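You operate a simulated robot arm through the tools that you are given. There is no shell and no other tool.

You run a simulated two-armed robot. Do the job below in one go: nothing can be reset, and whatever is moved stays where it is left.

TASK
Change over to mineral mix and flush two doses into the blue tub.
Fine: open that bin's slide, leave the other slides, set the feed lever to it; swing the spout back over the cradle after.

Only the result counts: the job must be done as asked and must still hold three seconds after the hand-in. Knocking over, shifting, dropping, spilling or breaking anything else fails it.

THE ROBOT
Two 7-joint arms with three-finger grippers on one trunk that stands fixed in place. Base frame: the origin is at the foot of the trunk, x ahead of it, y to its left, z up; the work surface is at about z = 80. Units: cm, degrees, N and s.
The left shoulder is at [3, 12.4, 123.3], the right one opposite. With the tool pointing down near the work surface each hand reaches from about 10 to 72 cm from the base axis, measured 20 degrees to its own side. Payload 2.2 kg a hand.
The TCP of each hand is the grasp point between the finger pads, 2.8 cm short of the fingertips. In the tool frame z runs along the fingers and y along their closing line. Largest opening 10.2 cm; the body of the gripper starts 7.1 cm behind the TCP.
Orientation is that of the tool frame in the base frame, as a unit quaternion [x, y, z, w]. With the fingers straight down and closing along the base's y, the tool's x points along the base's -x, its y along +y and its z along -z.

THE INTERFACE
- The arms move only by the tool apply_moves. It takes "left_increments", "right_increments" or both (then of equal length, played together; a hand with none holds still); each is text: rows parted by semicolons, each of 7 numbers parted by spaces: the shift along the base's x, y, z in cm, then the turn, a rotation vector about the base's x, y, z in degrees, then the opening in per cent of the stroke, from 0 (shut) to 100 (fully open). In form: tx ty tz wx wy wz jaw; .... A call has 1 to 20 rows; each row is the pose to reach, as a shift and turn from the pose commanded when the call began. A row lasts 0.2 s, in which the tool goes at most 5 cm and 8.6 degrees; a call with a longer step from one row to the next is refused whole, and so is a gripper value outside its range. Where a pose cannot be reached the arm comes as near as it can. A force on the tool above 40 N (or 10 N above the force at the start of the call, whichever is more), or a blocked arm, ends the call early, and 0.2 s more pass. Each finger halts on what it meets, pressing with about 41 N; the grip force reading is that of the motor and also rises with nothing between the fingers. The clock runs only during rows and for 0.2 s after the last one: add rows that repeat a pose to give the fingers time. The reply holds the time, the measured pose of the TCP, the force on the tool along the base axes, the opening and the grip force, in the units named above and with some noise, with the torque about the TCP (base axes, N m) and any sound that the robot's microphone picked up, and new pictures: "pictures" is both (left out), scene, wrist or none (wrist: the cameras of the hands that moved).
- Cameras (640 x 400 px; columns grow to the right, rows downward): "scene" is now at [5.45, -0.56, 196.23]; the picture's right is [-0.07, -1.00, 0.00], its down [-0.64, 0.05, -0.77] and it looks along [0.77, -0.05, -0.64] (base axes); focal length 352 px, centre (320, 200). "left" rides on the left gripper at [7.2, 3.8, -8.6] in its tool frame; the picture's right is [-0.46, 0.89, 0.00], its down [-0.60, -0.32, -0.73] and it looks along [-0.65, -0.34, 0.68] (tool axes); focal length 256 px, centre (320, 200). "right" rides on the right gripper at [6.9, 4.4, -8.6] in its tool frame; the picture's right is [-0.53, 0.85, 0.00], its down [-0.58, -0.36, -0.73] and it looks along [-0.62, -0.39, 0.68] (tool axes); focal length 256 px, centre (320, 200). There is no depth. A picture from a camera that has moved, and an enlarged one, comes with that camera's place and axes in the base frame and with its lens.
- slide_trunk(by): slides the trunk up (or, below 0, down) by that many cm; the arms and the scene camera ride with it, the base frame stays. It gives what a move gives, with no picture.
- head_to(pan, tilt): turns the head with the scene camera to pan (to the left, within 143 degrees either way) and tilt (down, from -29 to 69), counted from straight ahead of the robot. It gives what a move gives, and a new picture of the scene camera.
- inspect(camera, box): a new picture of the part [left, top, right, bottom] of that camera's present view, enlarged. It takes no simulated time.
- sign_off(): hands the job in; it is judged then, once.

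Places have to be worked out from the pictures, the camera data and where the tool is seen. Open the grippers and draw the arms clear of the work before you hand the job in, unless the task says otherwise.

The tools are called by a JSON object that holds its "fn" and its "kwargs". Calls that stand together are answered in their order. apply_moves: Moves the arms, as the interface text tells. Its arguments: {"type":"object","properties":{"left_increments":{"type":"string"},"right_increments":{"type":"string"},"pictures":{"type":"string","enum":["both","scene","wrist","none"]}},"required":[]} The other tools are called the same way: slide_trunk (by) slides the trunk up or down; head_to (pan, tilt) turns the head that bears the scene camera; inspect (camera, box) takes an enlarged picture of a part of a camera's view; sign_off () hands the job in.

At the start:

```text
time: 0.0
left_tcp_pos: [40.2, 11.57, 158.71]
left_ee_rot: [0.0, 1.0, 0.0, 0.0]
left_force: [0.5, -1.0, -0.1]
left_wrist_torque: [0.02, 0.02, -0.01]
left_opening: 10.24
left_gripper_force: 0.0
right_tcp_pos: [46.12, -17.68, 150.27]
right_ee_rot: [0.001, 1.0, -0.001, 0.001]
right_force: [-0.1, 0.2, 0.7]
right_wrist_torque: [0.0, -0.01, 0.01]
right_opening: 10.2
right_gripper_force: 0.0
trunk travel left (down, up): [-47.5, 6.5]
head pan, tilt: [-4.1, 39.6]
```

scene: 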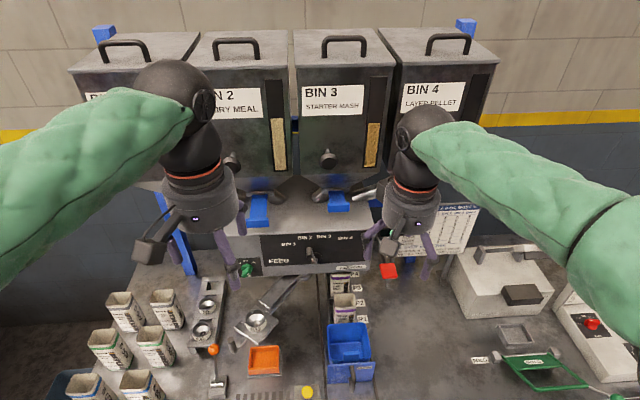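
right: 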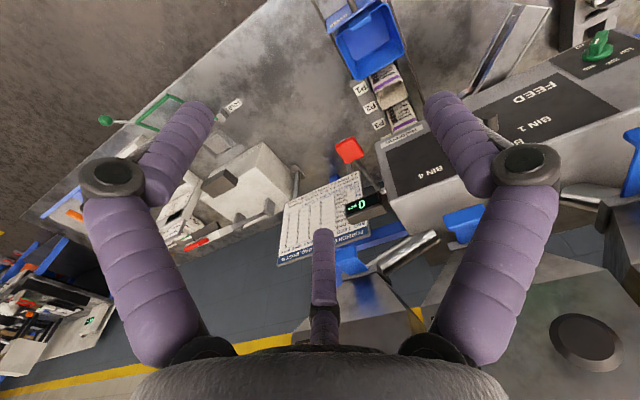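
left: 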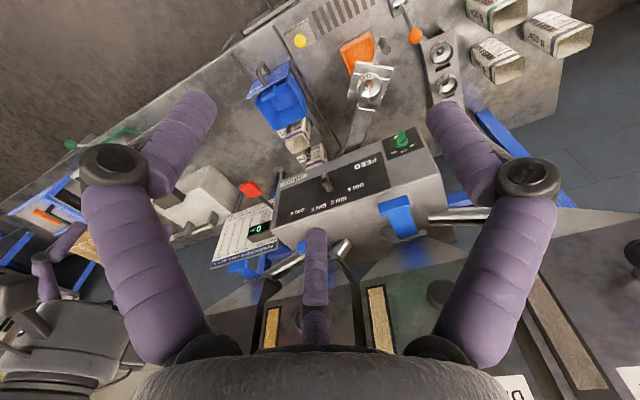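

The arms block part of the view of the machine. I first enlarge several parts of the scene to read the labels and see the controls.

{"fn": "inspect", "kwargs": {"camera": "scene", "box": [60, 20, 300, 170]}}

{"fn": "inspect", "kwargs": {"camera": "scene", "box": [280, 20, 520, 170]}}

{"fn": "inspect", "kwargs": {"camera": "scene", "box": [220, 160, 380, 260]}}

{"fn": "inspect", "kwargs": {"camera": "scene", "box": [180, 250, 420, 400]}}

{"fn": "inspect", "kwargs": {"camera": "scene", "box": [360, 190, 520, 290]}}

```text
2.67 times, centred on (180, 95) of scene
camera zoom: at [5.45, -0.56, 196.23], right [-0.07, -1.0, 0.0], down [-0.64, 0.05, -0.77], along [0.77, -0.05, -0.64], focal length 938 px, centre (693, 480)
```

zoom: 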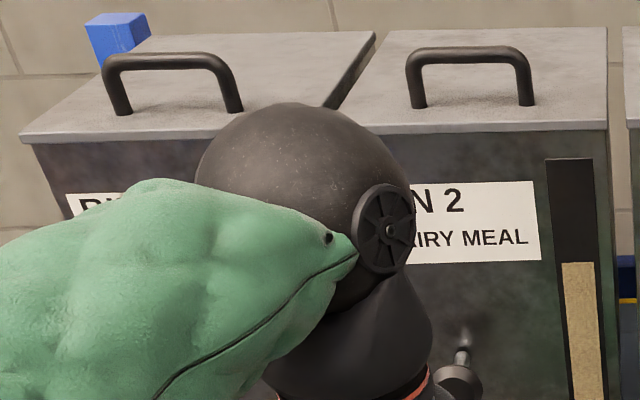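

```text
2.67 times, centred on (400, 95) of scene
camera zoom: at [5.45, -0.56, 196.23], right [-0.07, -1.0, 0.0], down [-0.64, 0.05, -0.77], along [0.77, -0.05, -0.64], focal length 938 px, centre (107, 480)
```

zoom: 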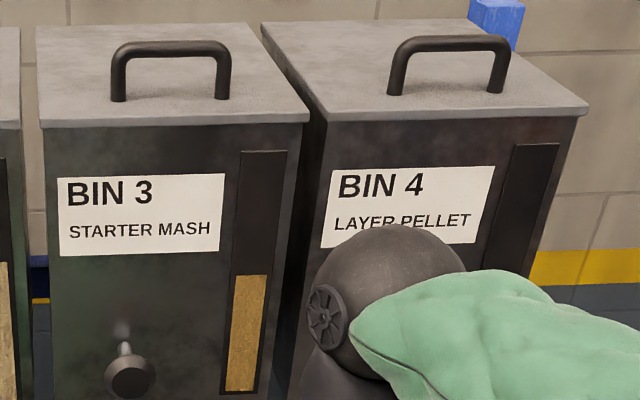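

```text
4.00 times, centred on (300, 210) of scene
camera zoom: at [5.45, -0.56, 196.23], right [-0.07, -1.0, 0.0], down [-0.64, 0.05, -0.77], along [0.77, -0.05, -0.64], focal length 1406 px, centre (400, 160)
```

zoom: 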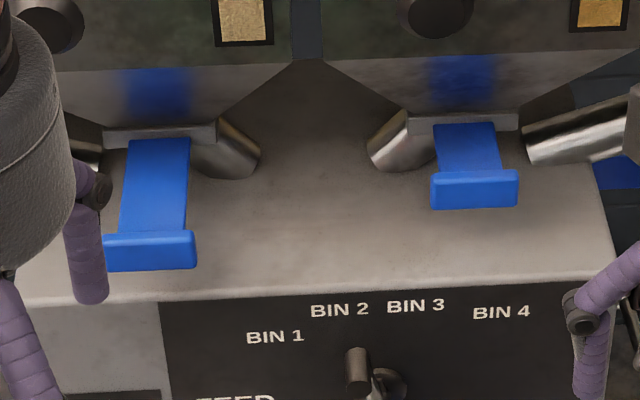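

```text
2.67 times, centred on (300, 325) of scene
camera zoom: at [5.45, -0.56, 196.23], right [-0.07, -1.0, 0.0], down [-0.64, 0.05, -0.77], along [0.77, -0.05, -0.64], focal length 938 px, centre (373, -133)
```

zoom: 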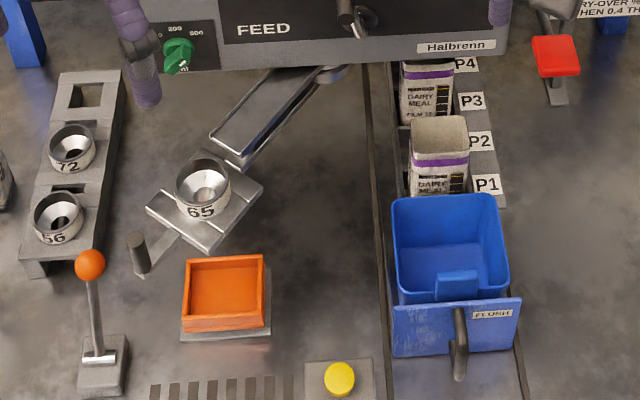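

```text
4.00 times, centred on (440, 240) of scene
camera zoom: at [5.45, -0.56, 196.23], right [-0.07, -1.0, 0.0], down [-0.64, 0.05, -0.77], along [0.77, -0.05, -0.64], focal length 1406 px, centre (-160, 40)
```

zoom: 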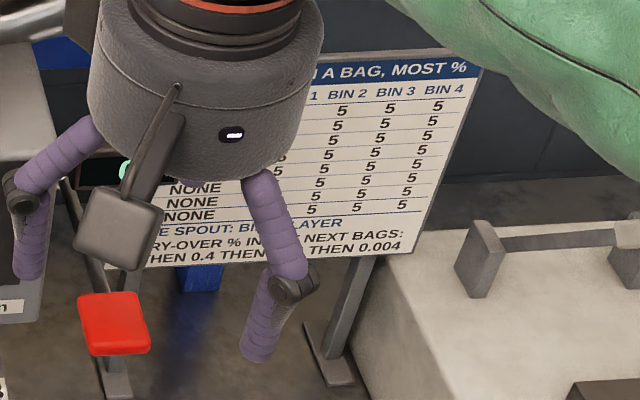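

Bin 1's label and slide and the sign are hidden by the arms. I draw both hands back and outward, staying at height, to clear the view.

{"fn": "apply_moves", "kwargs": {"left_increments": "-2 4 0 0 0 0 100; -4 8 0 0 0 0 100; -6 12 0 0 0 0 100; -8 16 0 0 0 0 100; -10 20 0 0 0 0 100; -12 24 0 0 0 0 100; -14 28 0 0 0 0 100; -16 32 0 0 0 0 100", "right_increments": "-2 -4 0 0 0 0 100; -4 -8 0 0 0 0 100; -6 -12 0 0 0 0 100; -8 -16 0 0 0 0 100; -10 -20 0 0 0 0 100; -12 -24 0 0 0 0 100; -14 -28 0 0 0 0 100; -16 -30 0 0 0 0 100", "pictures": "both"}}

```text
time: 1.8
left_tcp_pos: [24.37, 43.33, 158.18]
left_ee_rot: [0.0, 1.0, 0.0, 0.001]
left_force: [-0.2, -0.6, -0.3]
left_wrist_torque: [-0.02, -0.01, -0.04]
left_opening: 10.16
left_gripper_force: 0.0
right_tcp_pos: [29.94, -47.49, 150.38]
right_ee_rot: [0.0, 1.0, 0.0, 0.0]
right_force: [0.6, -0.2, -0.5]
right_wrist_torque: [-0.03, 0.02, -0.02]
right_opening: 10.2
right_gripper_force: 0.0
trunk travel left (down, up): [-47.5, 6.5]
head pan, tilt: [-4.1, 39.6]
camera scene: at [5.39, -0.47, 196.24], right [-0.07, -1.0, 0.0], down [-0.64, 0.04, -0.77], along [0.77, -0.06, -0.64], focal length 352 px, centre (320, 200)
camera right: at [22.97, -43.08, 159.06], right [0.53, 0.85, 0.0], down [0.58, -0.36, 0.73], along [0.62, -0.39, -0.68], focal length 256 px, centre (320, 200)
camera left: at [17.15, 47.23, 166.86], right [0.46, 0.89, 0.0], down [0.6, -0.32, 0.73], along [0.65, -0.34, -0.68], focal length 256 px, centre (320, 200)
```

scene: 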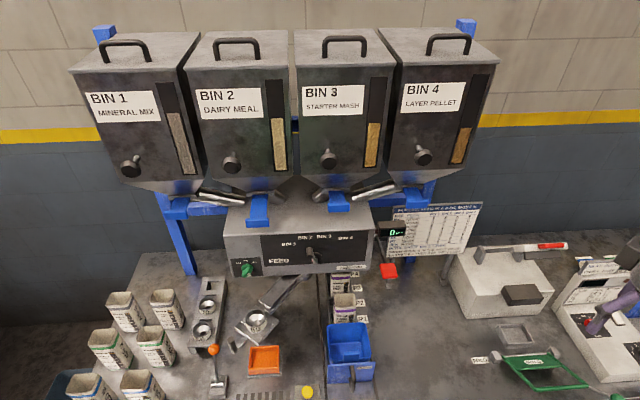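
right: 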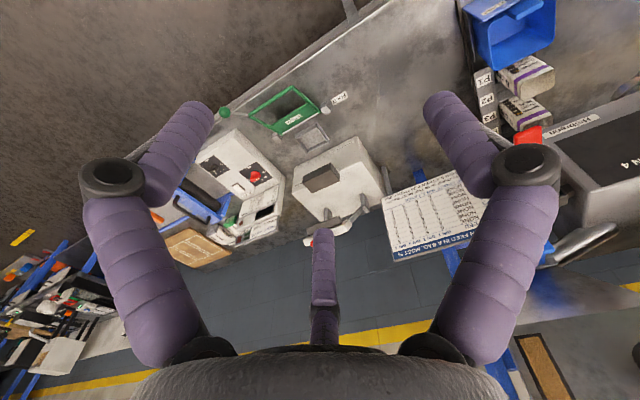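
left: 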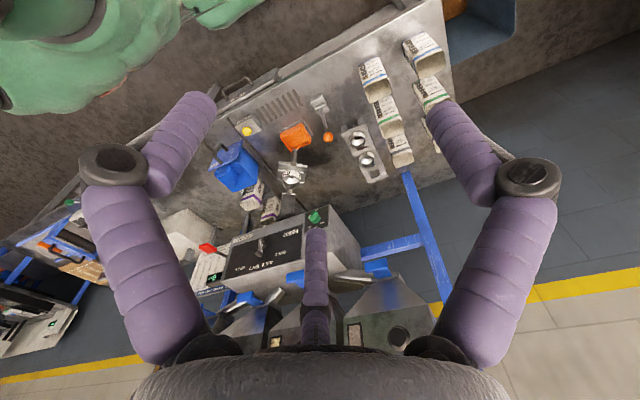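

The view is clear now: bin 1 is MINERAL MIX. I enlarge the bins' outlets, the feeder box, the sign and the bench items.

{"fn": "inspect", "kwargs": {"camera": "scene", "box": [100, 140, 280, 252]}}

{"fn": "inspect", "kwargs": {"camera": "scene", "box": [270, 140, 450, 252]}}

{"fn": "inspect", "kwargs": {"camera": "scene", "box": [380, 195, 490, 264]}}

{"fn": "inspect", "kwargs": {"camera": "scene", "box": [215, 220, 375, 320]}}

{"fn": "inspect", "kwargs": {"camera": "scene", "box": [180, 270, 388, 400]}}

{"fn": "inspect", "kwargs": {"camera": "scene", "box": [400, 230, 640, 400]}}

```text
3.56 times, centred on (190, 196) of scene
camera zoom: at [5.39, -0.47, 196.24], right [-0.07, -1.0, 0.0], down [-0.64, 0.04, -0.77], along [0.77, -0.06, -0.64], focal length 1250 px, centre (782, 214)
```

zoom: 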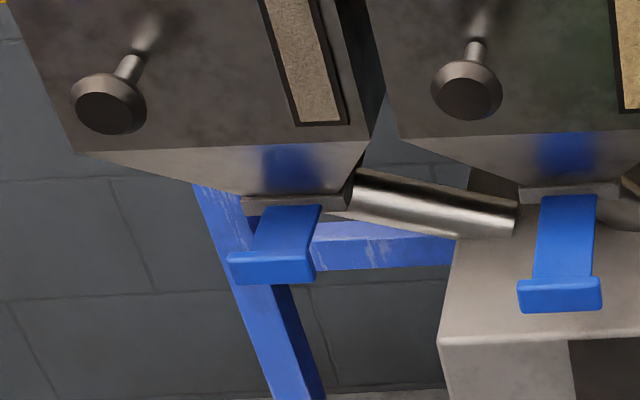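

```text
3.56 times, centred on (360, 196) of scene
camera zoom: at [5.39, -0.47, 196.24], right [-0.07, -1.0, 0.0], down [-0.64, 0.04, -0.77], along [0.77, -0.06, -0.64], focal length 1250 px, centre (178, 214)
```

zoom: 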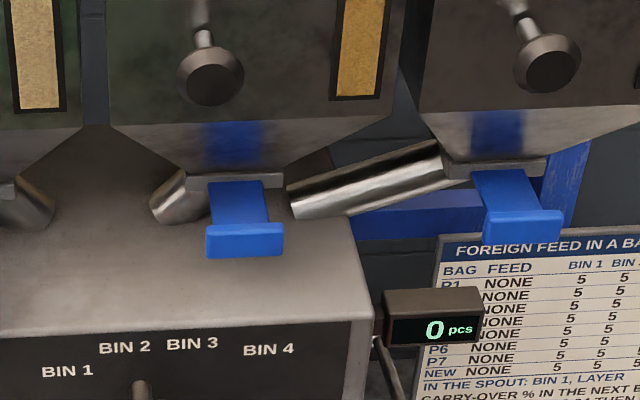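

```text
5.80 times, centred on (435, 230) of scene
camera zoom: at [5.39, -0.47, 196.24], right [-0.07, -1.0, 0.0], down [-0.64, 0.04, -0.77], along [0.77, -0.06, -0.64], focal length 2038 px, centre (-347, 29)
```

zoom: 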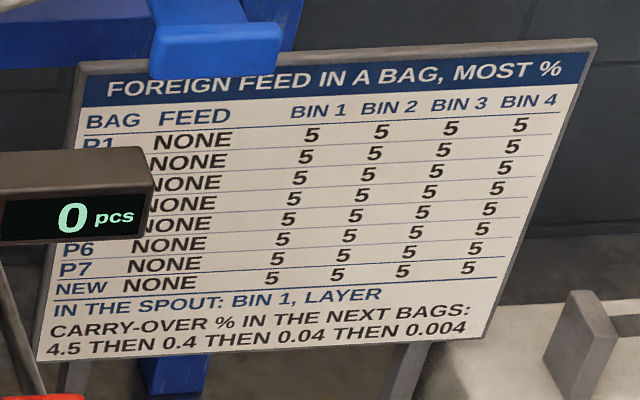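

```text
4.00 times, centred on (295, 270) of scene
camera zoom: at [5.39, -0.47, 196.24], right [-0.07, -1.0, 0.0], down [-0.64, 0.04, -0.77], along [0.77, -0.06, -0.64], focal length 1406 px, centre (420, -80)
```

zoom: 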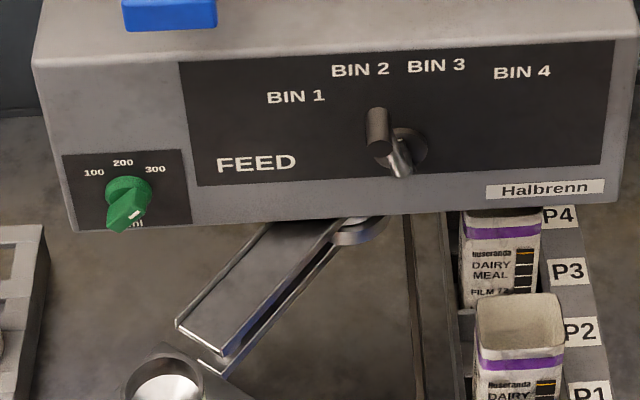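

```text
3.08 times, centred on (284, 335) of scene
camera zoom: at [5.39, -0.47, 196.24], right [-0.07, -1.0, 0.0], down [-0.64, 0.04, -0.77], along [0.77, -0.06, -0.64], focal length 1082 px, centre (431, -215)
```

zoom: 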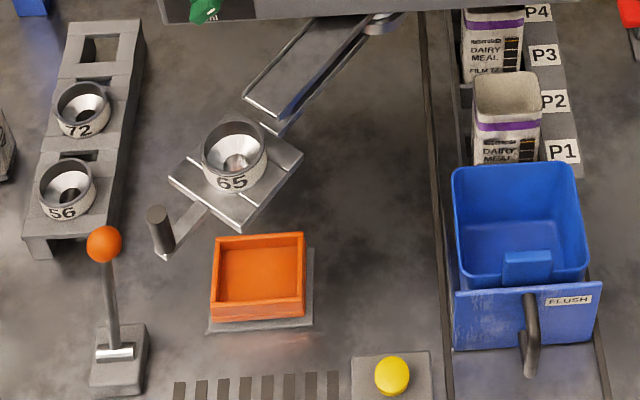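

```text
2.35 times, centred on (520, 315) of scene
camera zoom: at [5.39, -0.47, 196.24], right [-0.07, -1.0, 0.0], down [-0.64, 0.04, -0.77], along [0.77, -0.06, -0.64], focal length 827 px, centre (-151, -71)
```

zoom: 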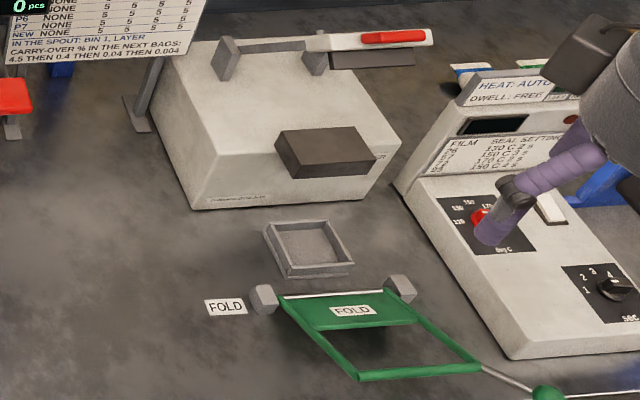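

The enlargements are rendered sharply, so I zoom further on the spout/funnel, the ball lever, the yellow button, the red paddle and the feed lever.

{"fn": "inspect", "kwargs": {"camera": "scene", "box": [225, 260, 345, 335]}}

{"fn": "inspect", "kwargs": {"camera": "scene", "box": [195, 330, 325, 400]}}

{"fn": "inspect", "kwargs": {"camera": "scene", "box": [360, 240, 420, 290]}}

{"fn": "inspect", "kwargs": {"camera": "scene", "box": [270, 225, 370, 287]}}

{"fn": "head_to", "kwargs": {"pan": 0, "tilt": 55}}

```text
5.33 times, centred on (285, 298) of scene
camera zoom: at [5.39, -0.47, 196.24], right [-0.07, -1.0, 0.0], down [-0.64, 0.04, -0.77], along [0.77, -0.06, -0.64], focal length 1875 px, centre (507, -320)
```

zoom: 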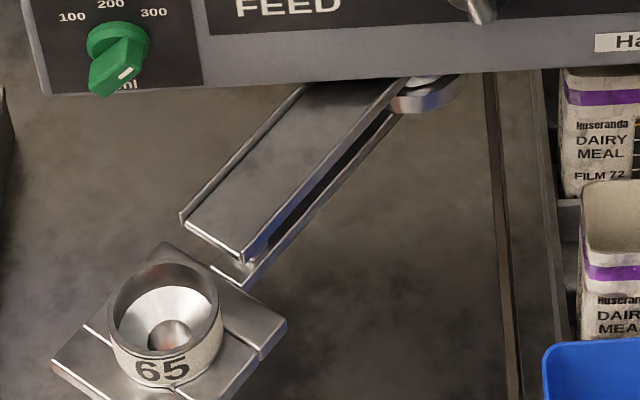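

```text
4.92 times, centred on (260, 365) of scene
camera zoom: at [5.39, -0.47, 196.24], right [-0.07, -1.0, 0.0], down [-0.64, 0.04, -0.77], along [0.77, -0.06, -0.64], focal length 1731 px, centre (615, -612)
```

zoom: 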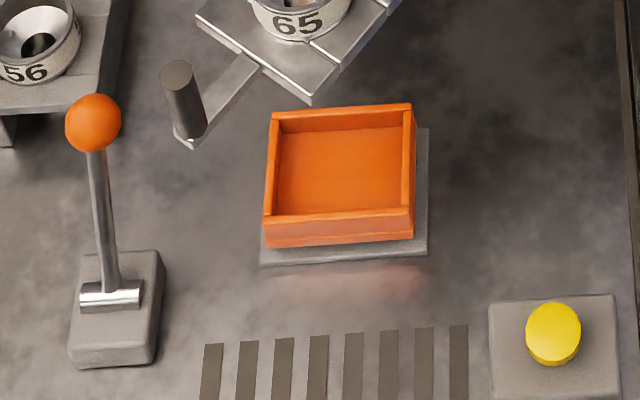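

```text
8.00 times, centred on (390, 265) of scene
camera zoom: at [5.39, -0.47, 196.24], right [-0.07, -1.0, 0.0], down [-0.64, 0.04, -0.77], along [0.77, -0.06, -0.64], focal length 2812 px, centre (-240, -320)
```

zoom: 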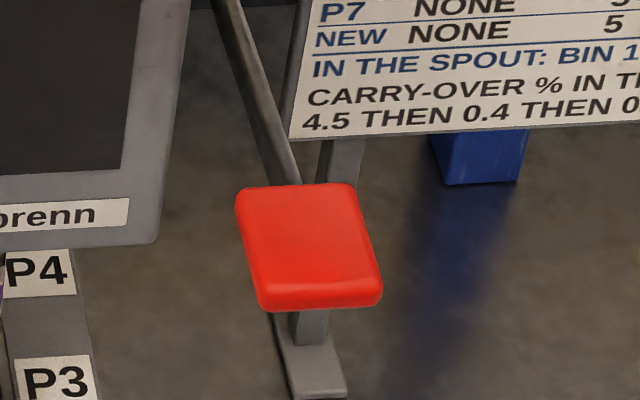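

```text
6.40 times, centred on (320, 256) of scene
camera zoom: at [5.39, -0.47, 196.24], right [-0.07, -1.0, 0.0], down [-0.64, 0.04, -0.77], along [0.77, -0.06, -0.64], focal length 2250 px, centre (320, -158)
```

zoom: 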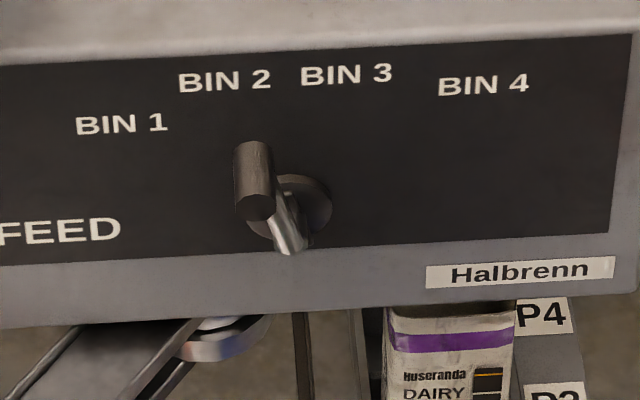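

```text
time: 2.6
left_tcp_pos: [24.32, 43.42, 158.2]
left_ee_rot: [0.0, 1.0, 0.0, 0.0]
left_force: [0.4, 0.9, 0.1]
left_wrist_torque: [0.0, -0.02, 0.02]
left_opening: 10.21
left_gripper_force: 0.1
right_tcp_pos: [30.03, -47.46, 150.48]
right_ee_rot: [-0.002, 1.0, 0.0, 0.0]
right_force: [0.7, -1.2, 0.1]
right_wrist_torque: [-0.05, -0.01, 0.02]
right_opening: 10.18
right_gripper_force: 0.1
trunk travel left (down, up): [-47.5, 6.5]
head pan, tilt: [0.0, 55.0]
camera scene: at [4.15, 0.02, 194.11], right [0.0, -1.0, 0.0], down [-0.82, 0.0, -0.57], along [0.57, 0.0, -0.82], focal length 352 px, centre (320, 200)
```

scene: 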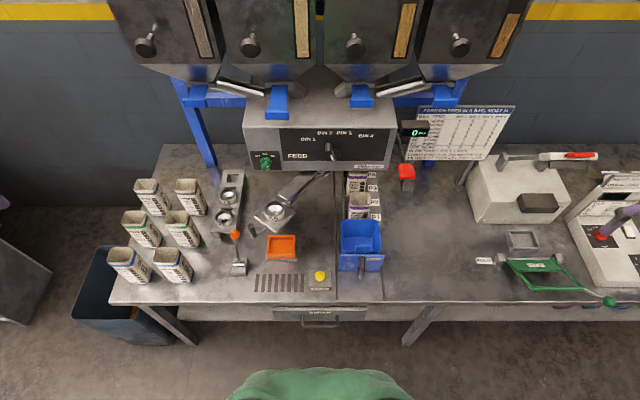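

The funnel triangulates to about (61, 14, 105), right above the orange cradle, so the spout swings about a pivot under the feeder. Next I look closely at the tub, the red paddle and the other controls from this view.

{"fn": "inspect", "kwargs": {"camera": "scene", "box": [320, 160, 440, 310]}}

{"fn": "inspect", "kwargs": {"camera": "scene", "box": [390, 100, 450, 200]}}

{"fn": "inspect", "kwargs": {"camera": "scene", "box": [215, 165, 345, 300]}}

{"fn": "inspect", "kwargs": {"camera": "left", "box": [180, 80, 340, 180]}}

{"fn": "inspect", "kwargs": {"camera": "left", "box": [190, 180, 350, 310]}}

{"fn": "inspect", "kwargs": {"camera": "right", "box": [470, 0, 640, 220]}}

```text
2.67 times, centred on (380, 235) of scene
camera zoom: at [4.15, 0.02, 194.11], right [0.0, -1.0, 0.0], down [-0.82, 0.0, -0.57], along [0.57, 0.0, -0.82], focal length 938 px, centre (160, 107)
```

zoom: 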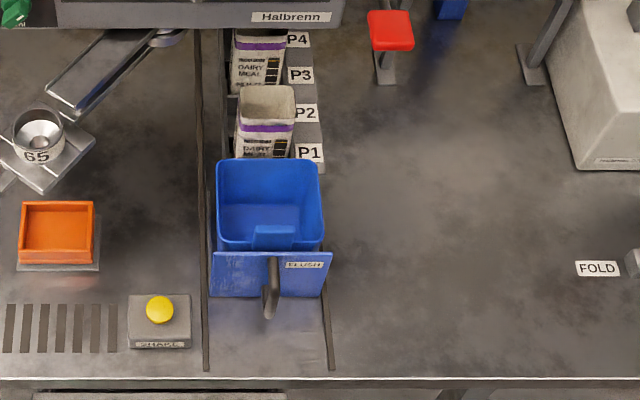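

```text
4.00 times, centred on (420, 150) of scene
camera zoom: at [4.15, 0.02, 194.11], right [0.0, -1.0, 0.0], down [-0.82, 0.0, -0.57], along [0.57, 0.0, -0.82], focal length 1406 px, centre (-80, 400)
```

zoom: 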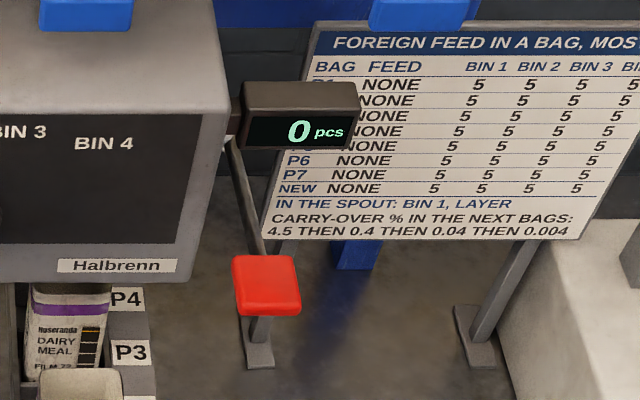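

```text
2.96 times, centred on (280, 232) of scene
camera zoom: at [4.15, 0.02, 194.11], right [0.0, -1.0, 0.0], down [-0.82, 0.0, -0.57], along [0.57, 0.0, -0.82], focal length 1042 px, centre (438, 104)
```

zoom: 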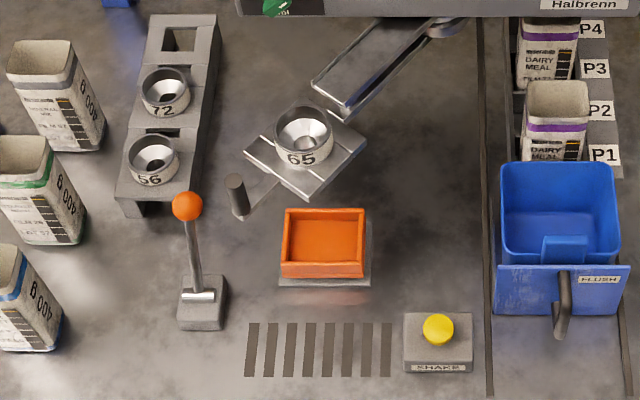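

```text
4.00 times, centred on (260, 130) of left
camera zoom: at [17.24, 47.07, 166.89], right [0.46, 0.89, 0.0], down [0.6, -0.32, 0.73], along [0.65, -0.34, -0.68], focal length 1024 px, centre (560, 480)
```

zoom: 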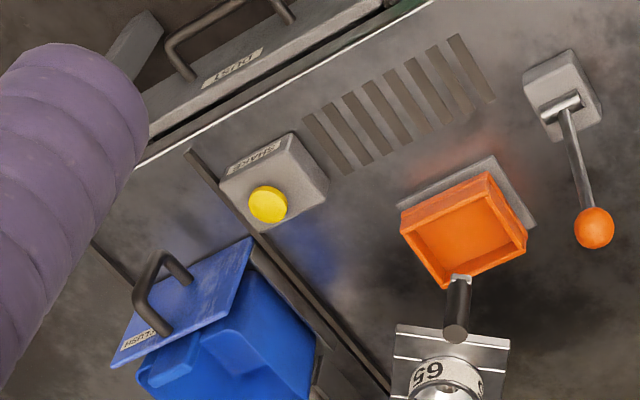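

```text
3.08 times, centred on (270, 245) of left
camera zoom: at [17.24, 47.07, 166.89], right [0.46, 0.89, 0.0], down [0.6, -0.32, 0.73], along [0.65, -0.34, -0.68], focal length 788 px, centre (474, 62)
```

zoom: 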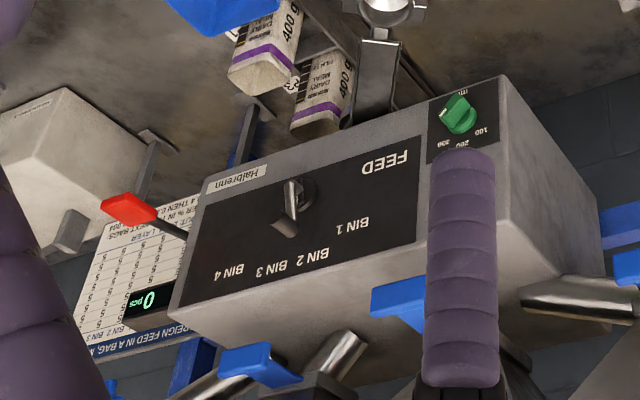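

```text
1.82 times, centred on (555, 110) of right
camera zoom: at [23.06, -43.12, 159.02], right [0.53, 0.85, 0.0], down [0.58, -0.36, 0.73], along [0.62, -0.39, -0.68], focal length 465 px, centre (-107, 364)
```

zoom: 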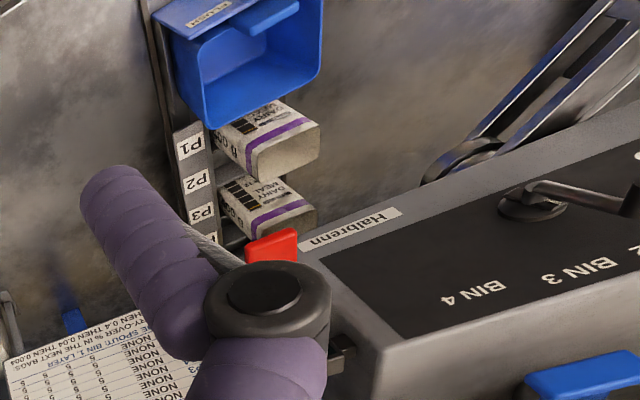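

The yellow button is marked SHAKE, and the red paddle sits on a lever from the feeder's right side at about (68, -24.5, 117), so that is the likely dosing lever. I turn the head toward bin 1's slide and zoom to compare slide positions.

{"fn": "head_to", "kwargs": {"pan": 10, "tilt": 35}}

{"fn": "inspect", "kwargs": {"camera": "scene", "box": [190, 170, 290, 232]}}

{"fn": "inspect", "kwargs": {"camera": "scene", "box": [290, 170, 470, 280]}}

```text
time: 3.4
left_tcp_pos: [24.47, 43.33, 158.22]
left_ee_rot: [0.0, 1.0, 0.0, 0.001]
left_force: [-1.1, 0.2, -0.9]
left_wrist_torque: [-0.01, -0.03, -0.03]
left_opening: 10.17
left_gripper_force: 0.2
right_tcp_pos: [30.05, -47.49, 150.39]
right_ee_rot: [-0.001, 1.0, 0.0, -0.001]
right_force: [0.0, 0.1, -0.3]
right_wrist_torque: [0.03, 0.03, 0.0]
right_opening: 10.19
right_gripper_force: 0.1
trunk travel left (down, up): [-47.5, 6.5]
head pan, tilt: [10.0, 35.0]
camera scene: at [5.59, 1.58, 196.92], right [0.17, -0.98, 0.0], down [-0.57, -0.1, -0.82], along [0.81, 0.14, -0.57], focal length 352 px, centre (320, 200)
```

scene: 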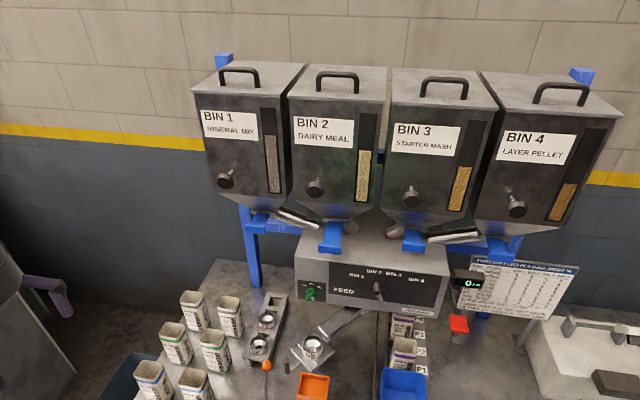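

```text
6.40 times, centred on (240, 201) of scene
camera zoom: at [5.59, 1.58, 196.92], right [0.17, -0.98, 0.0], down [-0.57, -0.1, -0.82], along [0.81, 0.14, -0.57], focal length 2250 px, centre (832, 194)
```

zoom: 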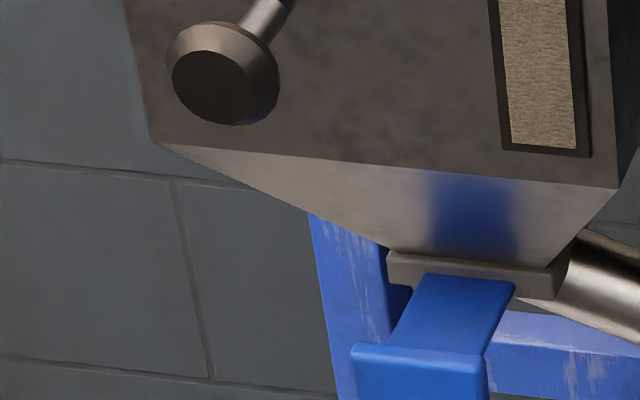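

```text
3.56 times, centred on (380, 225) of scene
camera zoom: at [5.59, 1.58, 196.92], right [0.17, -0.98, 0.0], down [-0.57, -0.1, -0.82], along [0.81, 0.14, -0.57], focal length 1250 px, centre (107, 111)
```

zoom: 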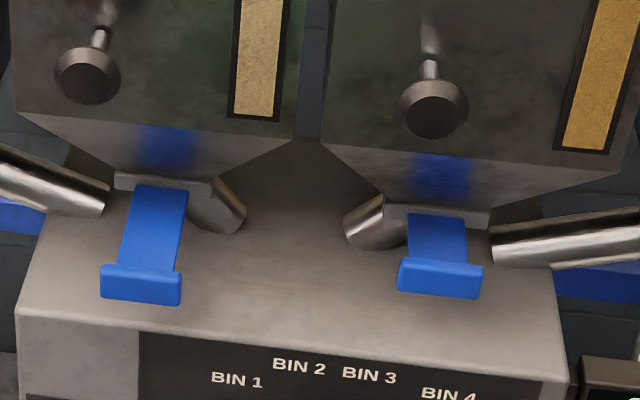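

Bin 2's slide is pulled about 5 cm farther out than those of bins 1, 3 and 4, so pulled out means open; bin 1's lip is near (76.5, 32, 135). I bring the left hand forward and turn it to point ahead, stopping about 15 cm short for a close look.

{"fn": "apply_moves", "kwargs": {"left_increments": "3.1 -1 -1.8 0 -8.18 0 100; 6.2 -2 -3.6 0 -16.36 0 100; 9.3 -3 -5.5 0 -24.5 0 100; 12.4 -4 -7.3 0 -32.7 0 100; 15.5 -5 -9.1 0 -40.9 0 100; 18.5 -6 -10.9 0 -49.1 0 100; 21.6 -7 -12.7 0 -57.3 0 100; 24.7 -8 -14.5 0 -65.5 0 100; 27.8 -9 -16.4 0 -73.6 0 100; 30.9 -10 -18.2 0 -81.8 0 100; 34 -11 -20 0 -90 0 100; 34 -11 -20 0 -90 0 100", "pictures": "both"}}

```text
time: 6.0
left_tcp_pos: [58.26, 32.48, 138.87]
left_ee_rot: [0.0, 0.706, 0.0, 0.708]
left_force: [0.0, 0.1, 0.1]
left_wrist_torque: [0.02, -0.05, 0.03]
left_opening: 10.2
left_gripper_force: 0.1
right_tcp_pos: [30.13, -47.58, 150.43]
right_ee_rot: [0.0, 1.0, -0.001, 0.001]
right_force: [-0.3, 0.2, 0.1]
right_wrist_torque: [0.0, 0.0, 0.01]
right_opening: 10.19
right_gripper_force: 0.1
trunk travel left (down, up): [-47.5, 6.5]
head pan, tilt: [10.0, 35.0]
camera scene: at [5.68, 1.56, 196.92], right [0.17, -0.98, 0.0], down [-0.57, -0.1, -0.82], along [0.81, 0.14, -0.57], focal length 352 px, centre (320, 200)
camera left: at [49.58, 36.29, 131.62], right [0.0, 0.89, 0.46], down [-0.73, -0.32, 0.6], along [0.68, -0.34, 0.65], focal length 256 px, centre (320, 200)
```

scene: 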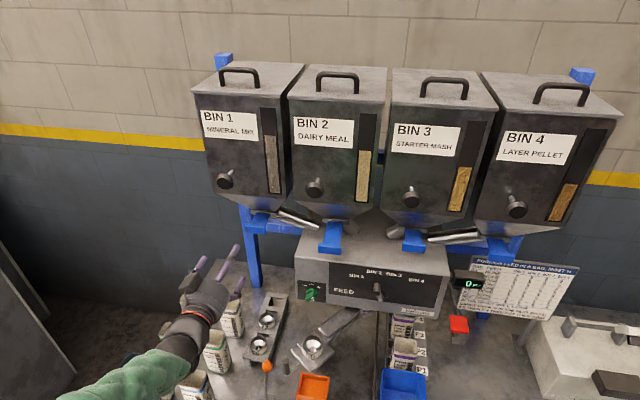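
left: 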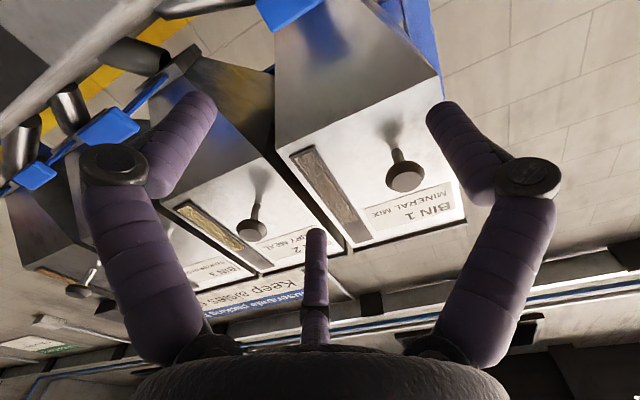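

The bin 1 slide shows at the top edge of the left picture, consistent with (77, 32, 134.7). I enlarge that region.

{"fn": "inspect", "kwargs": {"camera": "left", "box": [200, 0, 360, 100]}}

{"fn": "inspect", "kwargs": {"camera": "left", "box": [0, 60, 200, 200]}}

{"fn": "inspect", "kwargs": {"camera": "scene", "box": [170, 190, 310, 290]}}

```text
4.00 times, centred on (280, 50) of left
camera zoom: at [49.58, 36.29, 131.62], right [0.0, 0.89, 0.46], down [-0.73, -0.32, 0.6], along [0.68, -0.34, 0.65], focal length 1024 px, centre (480, 800)
```

zoom: 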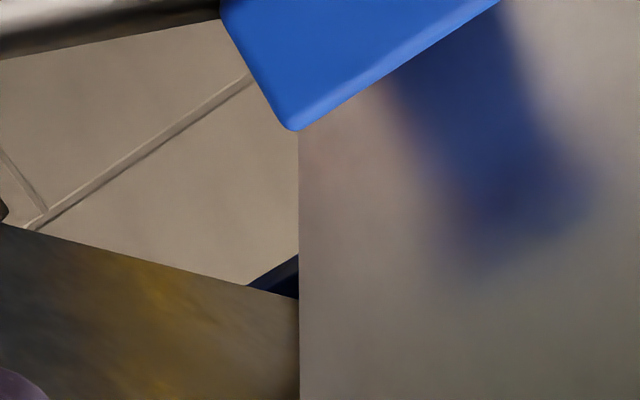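

```text
2.86 times, centred on (100, 130) of left
camera zoom: at [49.58, 36.29, 131.62], right [0.0, 0.89, 0.46], down [-0.73, -0.32, 0.6], along [0.68, -0.34, 0.65], focal length 731 px, centre (949, 400)
```

zoom: 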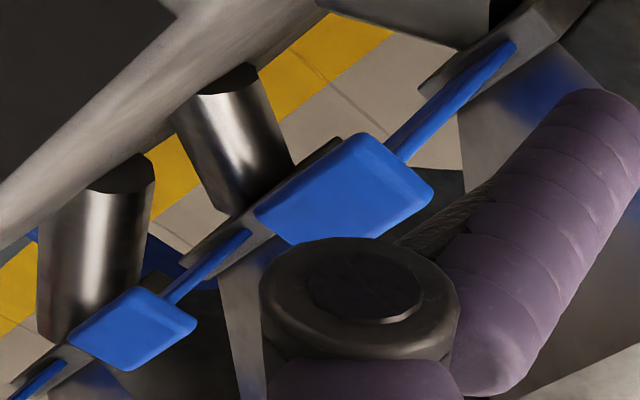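

```text
4.00 times, centred on (240, 240) of scene
camera zoom: at [5.68, 1.56, 196.92], right [0.17, -0.98, 0.0], down [-0.57, -0.1, -0.82], along [0.81, 0.14, -0.57], focal length 1406 px, centre (640, 40)
```

zoom: 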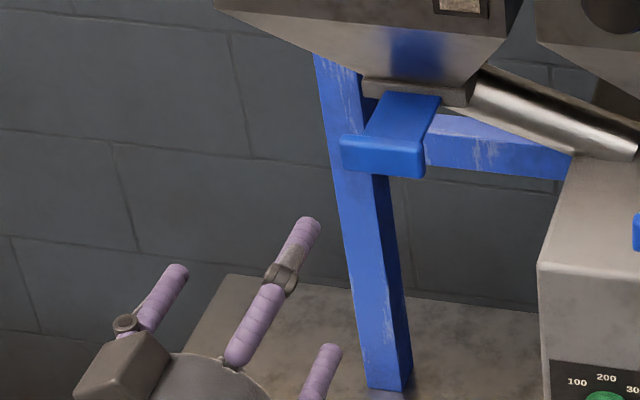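

The lip of bin 1's slide spans about y 29.4–35.2, z 133.2–135.7, front at x≈76.5. I lower to its height and move forward with the fingers open on either side, without closing yet.

{"fn": "apply_moves", "kwargs": {"left_increments": "2 -0.1 -2.2 0 0 0 100; 5 -0.2 -4.3 0 0 0 100; 9 -0.2 -4.3 0 0 0 100; 12.5 -0.2 -4.3 0 0 0 100; 15.5 -0.2 -4.3 0 0 0 100; 17.5 -0.2 -4.3 0 0 0 100; 18.5 -0.2 -4.3 0 0 0 100; 18.5 -0.2 -4.3 0 0 0 100", "pictures": "both"}}

{"fn": "inspect", "kwargs": {"camera": "scene", "box": [190, 180, 310, 255]}}

```text
time: 7.8
left_tcp_pos: [76.62, 32.3, 134.42]
left_ee_rot: [0.0, 0.707, 0.0, 0.707]
left_force: [0.6, -0.9, 0.2]
left_wrist_torque: [0.01, -0.02, 0.03]
left_opening: 10.2
left_gripper_force: 0.0
left hand out of reach, approached as far as the arm can: row 2, 3
right_tcp_pos: [29.99, -47.53, 150.43]
right_ee_rot: [0.001, 1.0, 0.001, 0.001]
right_force: [0.1, -0.3, -0.3]
right_wrist_torque: [0.01, -0.03, 0.01]
right_opening: 10.2
right_gripper_force: 0.2
trunk travel left (down, up): [-47.5, 6.5]
head pan, tilt: [10.0, 35.0]
camera scene: at [5.59, 1.57, 196.93], right [0.17, -0.98, 0.0], down [-0.56, -0.1, -0.82], along [0.81, 0.14, -0.57], focal length 352 px, centre (320, 200)
camera left: at [68.04, 36.13, 127.23], right [0.0, 0.89, 0.46], down [-0.73, -0.32, 0.6], along [0.68, -0.34, 0.65], focal length 256 px, centre (320, 200)
```

scene: 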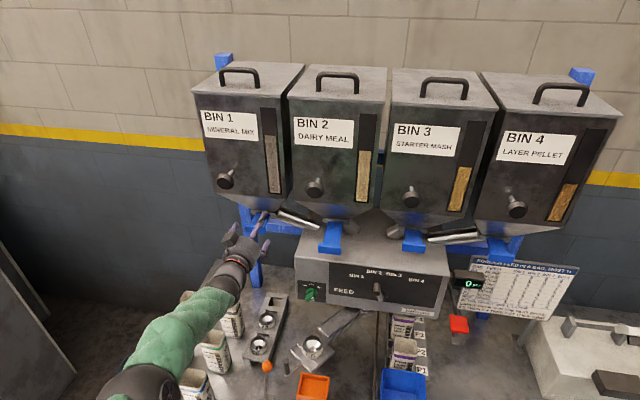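
left: 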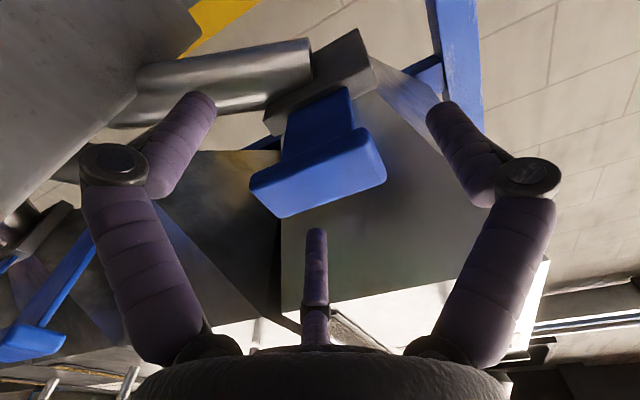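

```text
5.33 times, centred on (250, 218) of scene
camera zoom: at [5.59, 1.57, 196.93], right [0.17, -0.98, 0.0], down [-0.56, -0.1, -0.82], along [0.81, 0.14, -0.57], focal length 1875 px, centre (693, 107)
```

zoom: 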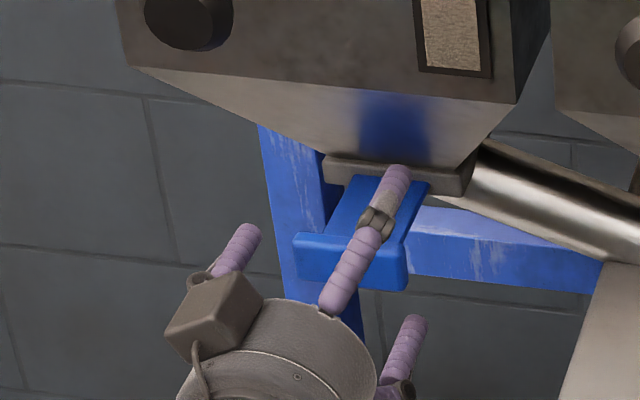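

The readings show the hand around the lip without force. The picture shows three slim fingers rather than the two I was told of, so I close in a small step first and watch the readings.

{"fn": "apply_moves", "kwargs": {"left_increments": "0 0 0 0 0 0 80; 0 0 0 0 0 0 65; 0 0 0 0 0 0 65", "pictures": "both"}}

{"fn": "inspect", "kwargs": {"camera": "scene", "box": [190, 180, 310, 255]}}

```text
time: 8.6
left_tcp_pos: [76.59, 32.33, 134.34]
left_ee_rot: [0.0, 0.707, -0.001, 0.707]
left_force: [-0.8, 0.5, -0.2]
left_wrist_torque: [-0.01, -0.02, -0.01]
left_opening: 6.65
left_gripper_force: 0.0
right_tcp_pos: [29.97, -47.51, 150.47]
right_ee_rot: [0.0, 1.0, 0.0, -0.001]
right_force: [-0.4, -1.1, -0.3]
right_wrist_torque: [0.02, 0.03, 0.01]
right_opening: 10.2
right_gripper_force: 0.0
trunk travel left (down, up): [-47.5, 6.5]
head pan, tilt: [10.0, 35.0]
camera scene: at [5.62, 1.58, 196.92], right [0.17, -0.98, 0.0], down [-0.56, -0.1, -0.82], along [0.81, 0.14, -0.57], focal length 352 px, centre (320, 200)
camera left: at [68.03, 36.14, 127.22], right [0.0, 0.89, 0.46], down [-0.73, -0.32, 0.6], along [0.68, -0.34, 0.65], focal length 256 px, centre (320, 200)
```

scene: 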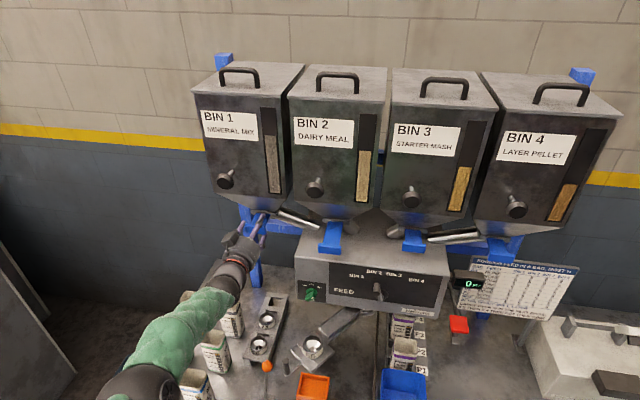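
left: 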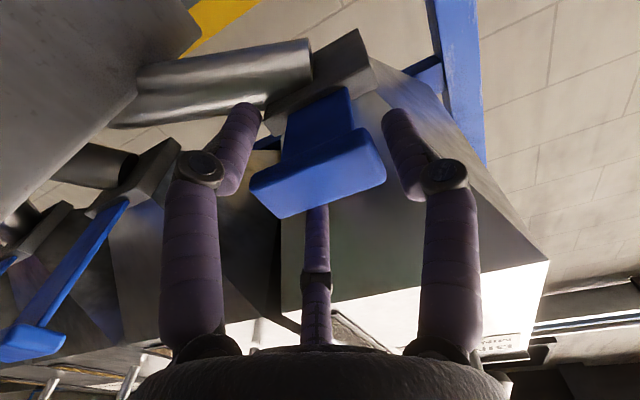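

```text
5.33 times, centred on (250, 218) of scene
camera zoom: at [5.62, 1.58, 196.92], right [0.17, -0.98, 0.0], down [-0.56, -0.1, -0.82], along [0.81, 0.14, -0.57], focal length 1875 px, centre (693, 107)
```

zoom: 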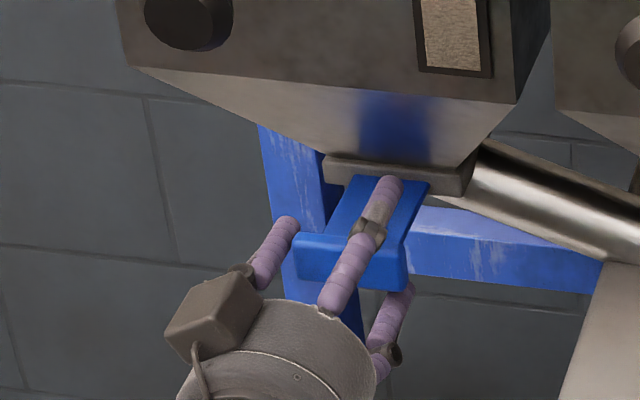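

With opening 6.65 nothing touched yet, as expected for a 5.8 cm wide lip. I now close fully on the lip and hold.

{"fn": "apply_moves", "kwargs": {"left_increments": "0 0 0 0 0 0 40; 0 0 0 0 0 0 0; 0 0 0 0 0 0 0; 0 0 0 0 0 0 0", "pictures": "wrist"}}

```text
time: 9.5
left_tcp_pos: [76.62, 33.63, 134.2]
left_ee_rot: [-0.01, 0.709, 0.003, 0.705]
left_force: [-12.1, 29.9, -6.1]
left_wrist_torque: [0.08, 0.49, 1.05]
left_opening: 3.28
left_gripper_force: 45.6
right_tcp_pos: [29.84, -47.39, 150.54]
right_ee_rot: [0.001, 1.0, -0.001, 0.0]
right_force: [0.5, -0.2, 0.6]
right_wrist_torque: [-0.01, 0.04, -0.01]
right_opening: 10.18
right_gripper_force: 0.1
trunk travel left (down, up): [-47.5, 6.5]
head pan, tilt: [10.0, 35.0]
stopped in row 4 (left hand): the force on the tool passed its limit at 40 N (the readings are from after the stop); the commanded pose is now the measured one
camera left: at [67.88, 37.12, 127.01], right [-0.01, 0.89, 0.46], down [-0.72, -0.32, 0.61], along [0.69, -0.32, 0.65], focal length 256 px, centre (320, 200)
```

left: 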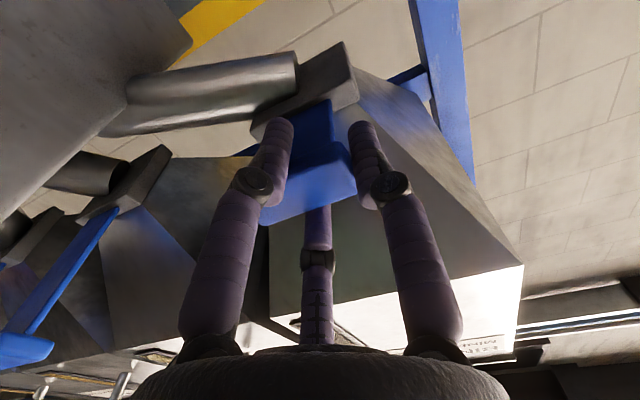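

The grip stopped at an opening of 3.28 with a sideways force of 30 N, and the hand was shoved 1.3 cm toward +y. I look at the grip closely before doing anything else.

{"fn": "inspect", "kwargs": {"camera": "scene", "box": [205, 195, 285, 245]}}

{"fn": "inspect", "kwargs": {"camera": "left", "box": [200, 60, 440, 210]}}

```text
8.00 times, centred on (245, 220) of scene
camera zoom: at [5.54, 2.09, 196.91], right [0.17, -0.98, 0.0], down [-0.56, -0.1, -0.82], along [0.81, 0.14, -0.57], focal length 2812 px, centre (920, 40)
```

zoom: 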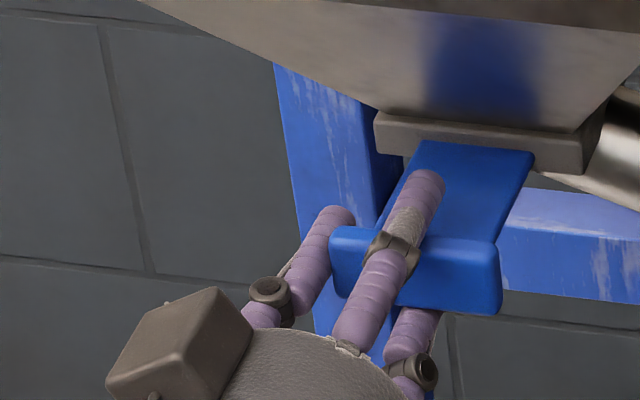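

```text
2.67 times, centred on (320, 135) of left
camera zoom: at [67.88, 37.12, 127.01], right [-0.01, 0.89, 0.46], down [-0.72, -0.32, 0.61], along [0.69, -0.32, 0.65], focal length 683 px, centre (320, 373)
```

zoom: 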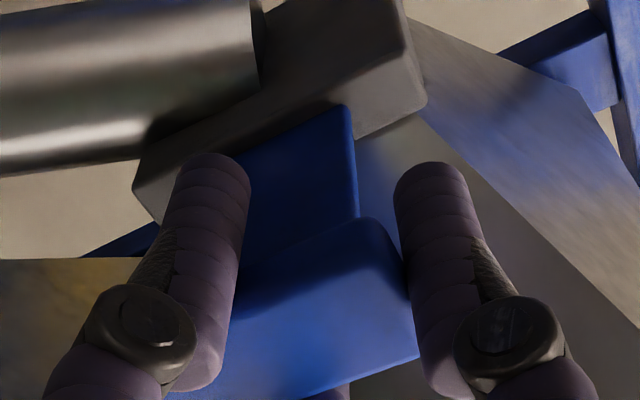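

Finger readings fit the picture: it really is a three-finger centring hand (one finger at tool +y, two opposite), so one finger pushed on the lip's side. I open, back off 12 cm and roll the hand 90° so that the single finger comes from above and the pair from below.

{"fn": "apply_moves", "kwargs": {"left_increments": "0 0 0 0 0 0 60; 0 -0.6 0 0 0 0 80; 0 -1.2 0.2 0 0 0 80; -4 -1.2 0.2 0 0 0 80; -8 -1.2 0.2 0 0 0 80; -12 -1.2 0.2 0 0 0 80; -12 -1.2 0.2 8.18 0 0 80; -12 -1.2 0.2 16.36 0 0 80; -12 -1.2 0.2 24.5 0 0 80; -12 -1.2 0.2 32.7 0 0 80; -12 -1.2 0.2 40.9 0 0 80; -12 -1.2 0.2 49.1 0 0 80; -12 -1.2 0.2 57.3 0 0 80; -12 -1.2 0.2 65.5 0 0 80; -12 -1.2 0.2 73.6 0 0 80; -12 -1.2 0.2 81.8 0 0 80; -12 -1.2 0.2 90 0 0 80; -12 -1.2 0.2 90 0 0 80", "pictures": "both"}}

{"fn": "inspect", "kwargs": {"camera": "scene", "box": [190, 180, 310, 255]}}

```text
time: 12.5
left_tcp_pos: [75.58, 39.97, 141.09]
left_ee_rot: [0.378, 0.652, 0.323, 0.572]
left_force: [1.5, 24.2, -13.0]
left_wrist_torque: [-1.25, -0.15, 0.44]
left_opening: 7.97
left_gripper_force: 0.1
left hand out of reach, approached as far as the arm can: row 4, 5, 6, 7, 8, 9, 10, 11, 12, 13, 14
right_tcp_pos: [30.01, -47.39, 150.41]
right_ee_rot: [0.003, 1.0, -0.002, 0.0]
right_force: [1.3, -0.2, -0.7]
right_wrist_torque: [0.07, 0.0, 0.0]
right_opening: 10.18
right_gripper_force: 0.0
trunk travel left (down, up): [-47.5, 6.5]
head pan, tilt: [10.0, 35.0]
stopped in row 14 (left hand): the force on the tool passed its limit at 52 N (the readings are from after the stop); the commanded pose is now the measured one
camera scene: at [5.93, 2.07, 196.91], right [0.17, -0.98, 0.0], down [-0.57, -0.1, -0.82], along [0.81, 0.14, -0.58], focal length 352 px, centre (320, 200)
camera left: at [66.98, 48.17, 141.83], right [0.14, 0.05, 0.99], down [-0.73, -0.67, 0.13], along [0.67, -0.74, -0.06], focal length 256 px, centre (320, 200)
```

scene: 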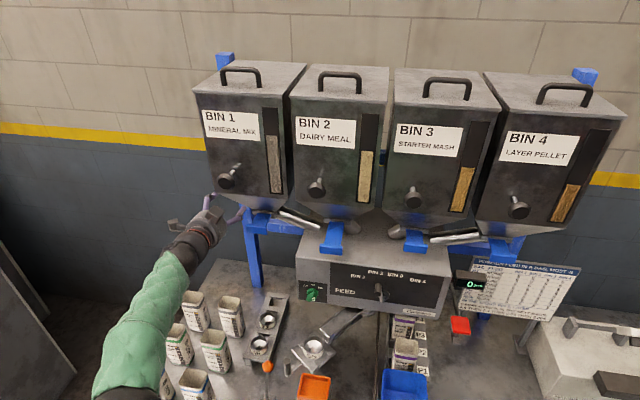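
left: 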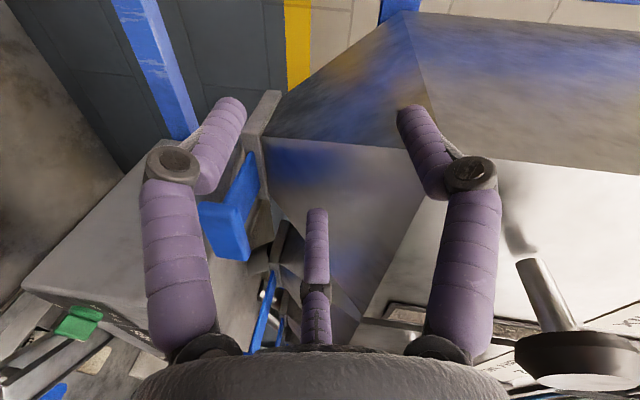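

```text
5.33 times, centred on (250, 218) of scene
camera zoom: at [5.93, 2.07, 196.91], right [0.17, -0.98, 0.0], down [-0.57, -0.1, -0.82], along [0.81, 0.14, -0.58], focal length 1875 px, centre (693, 107)
```

zoom: 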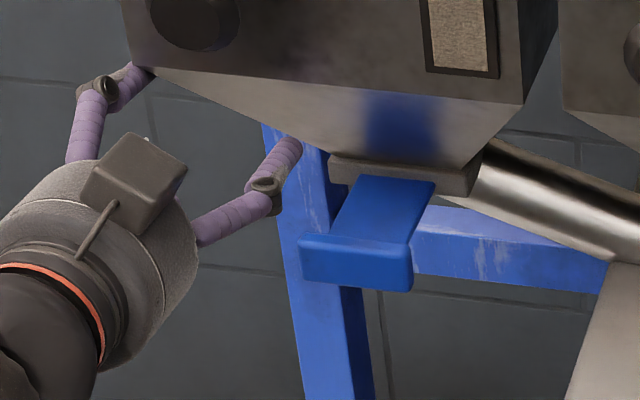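

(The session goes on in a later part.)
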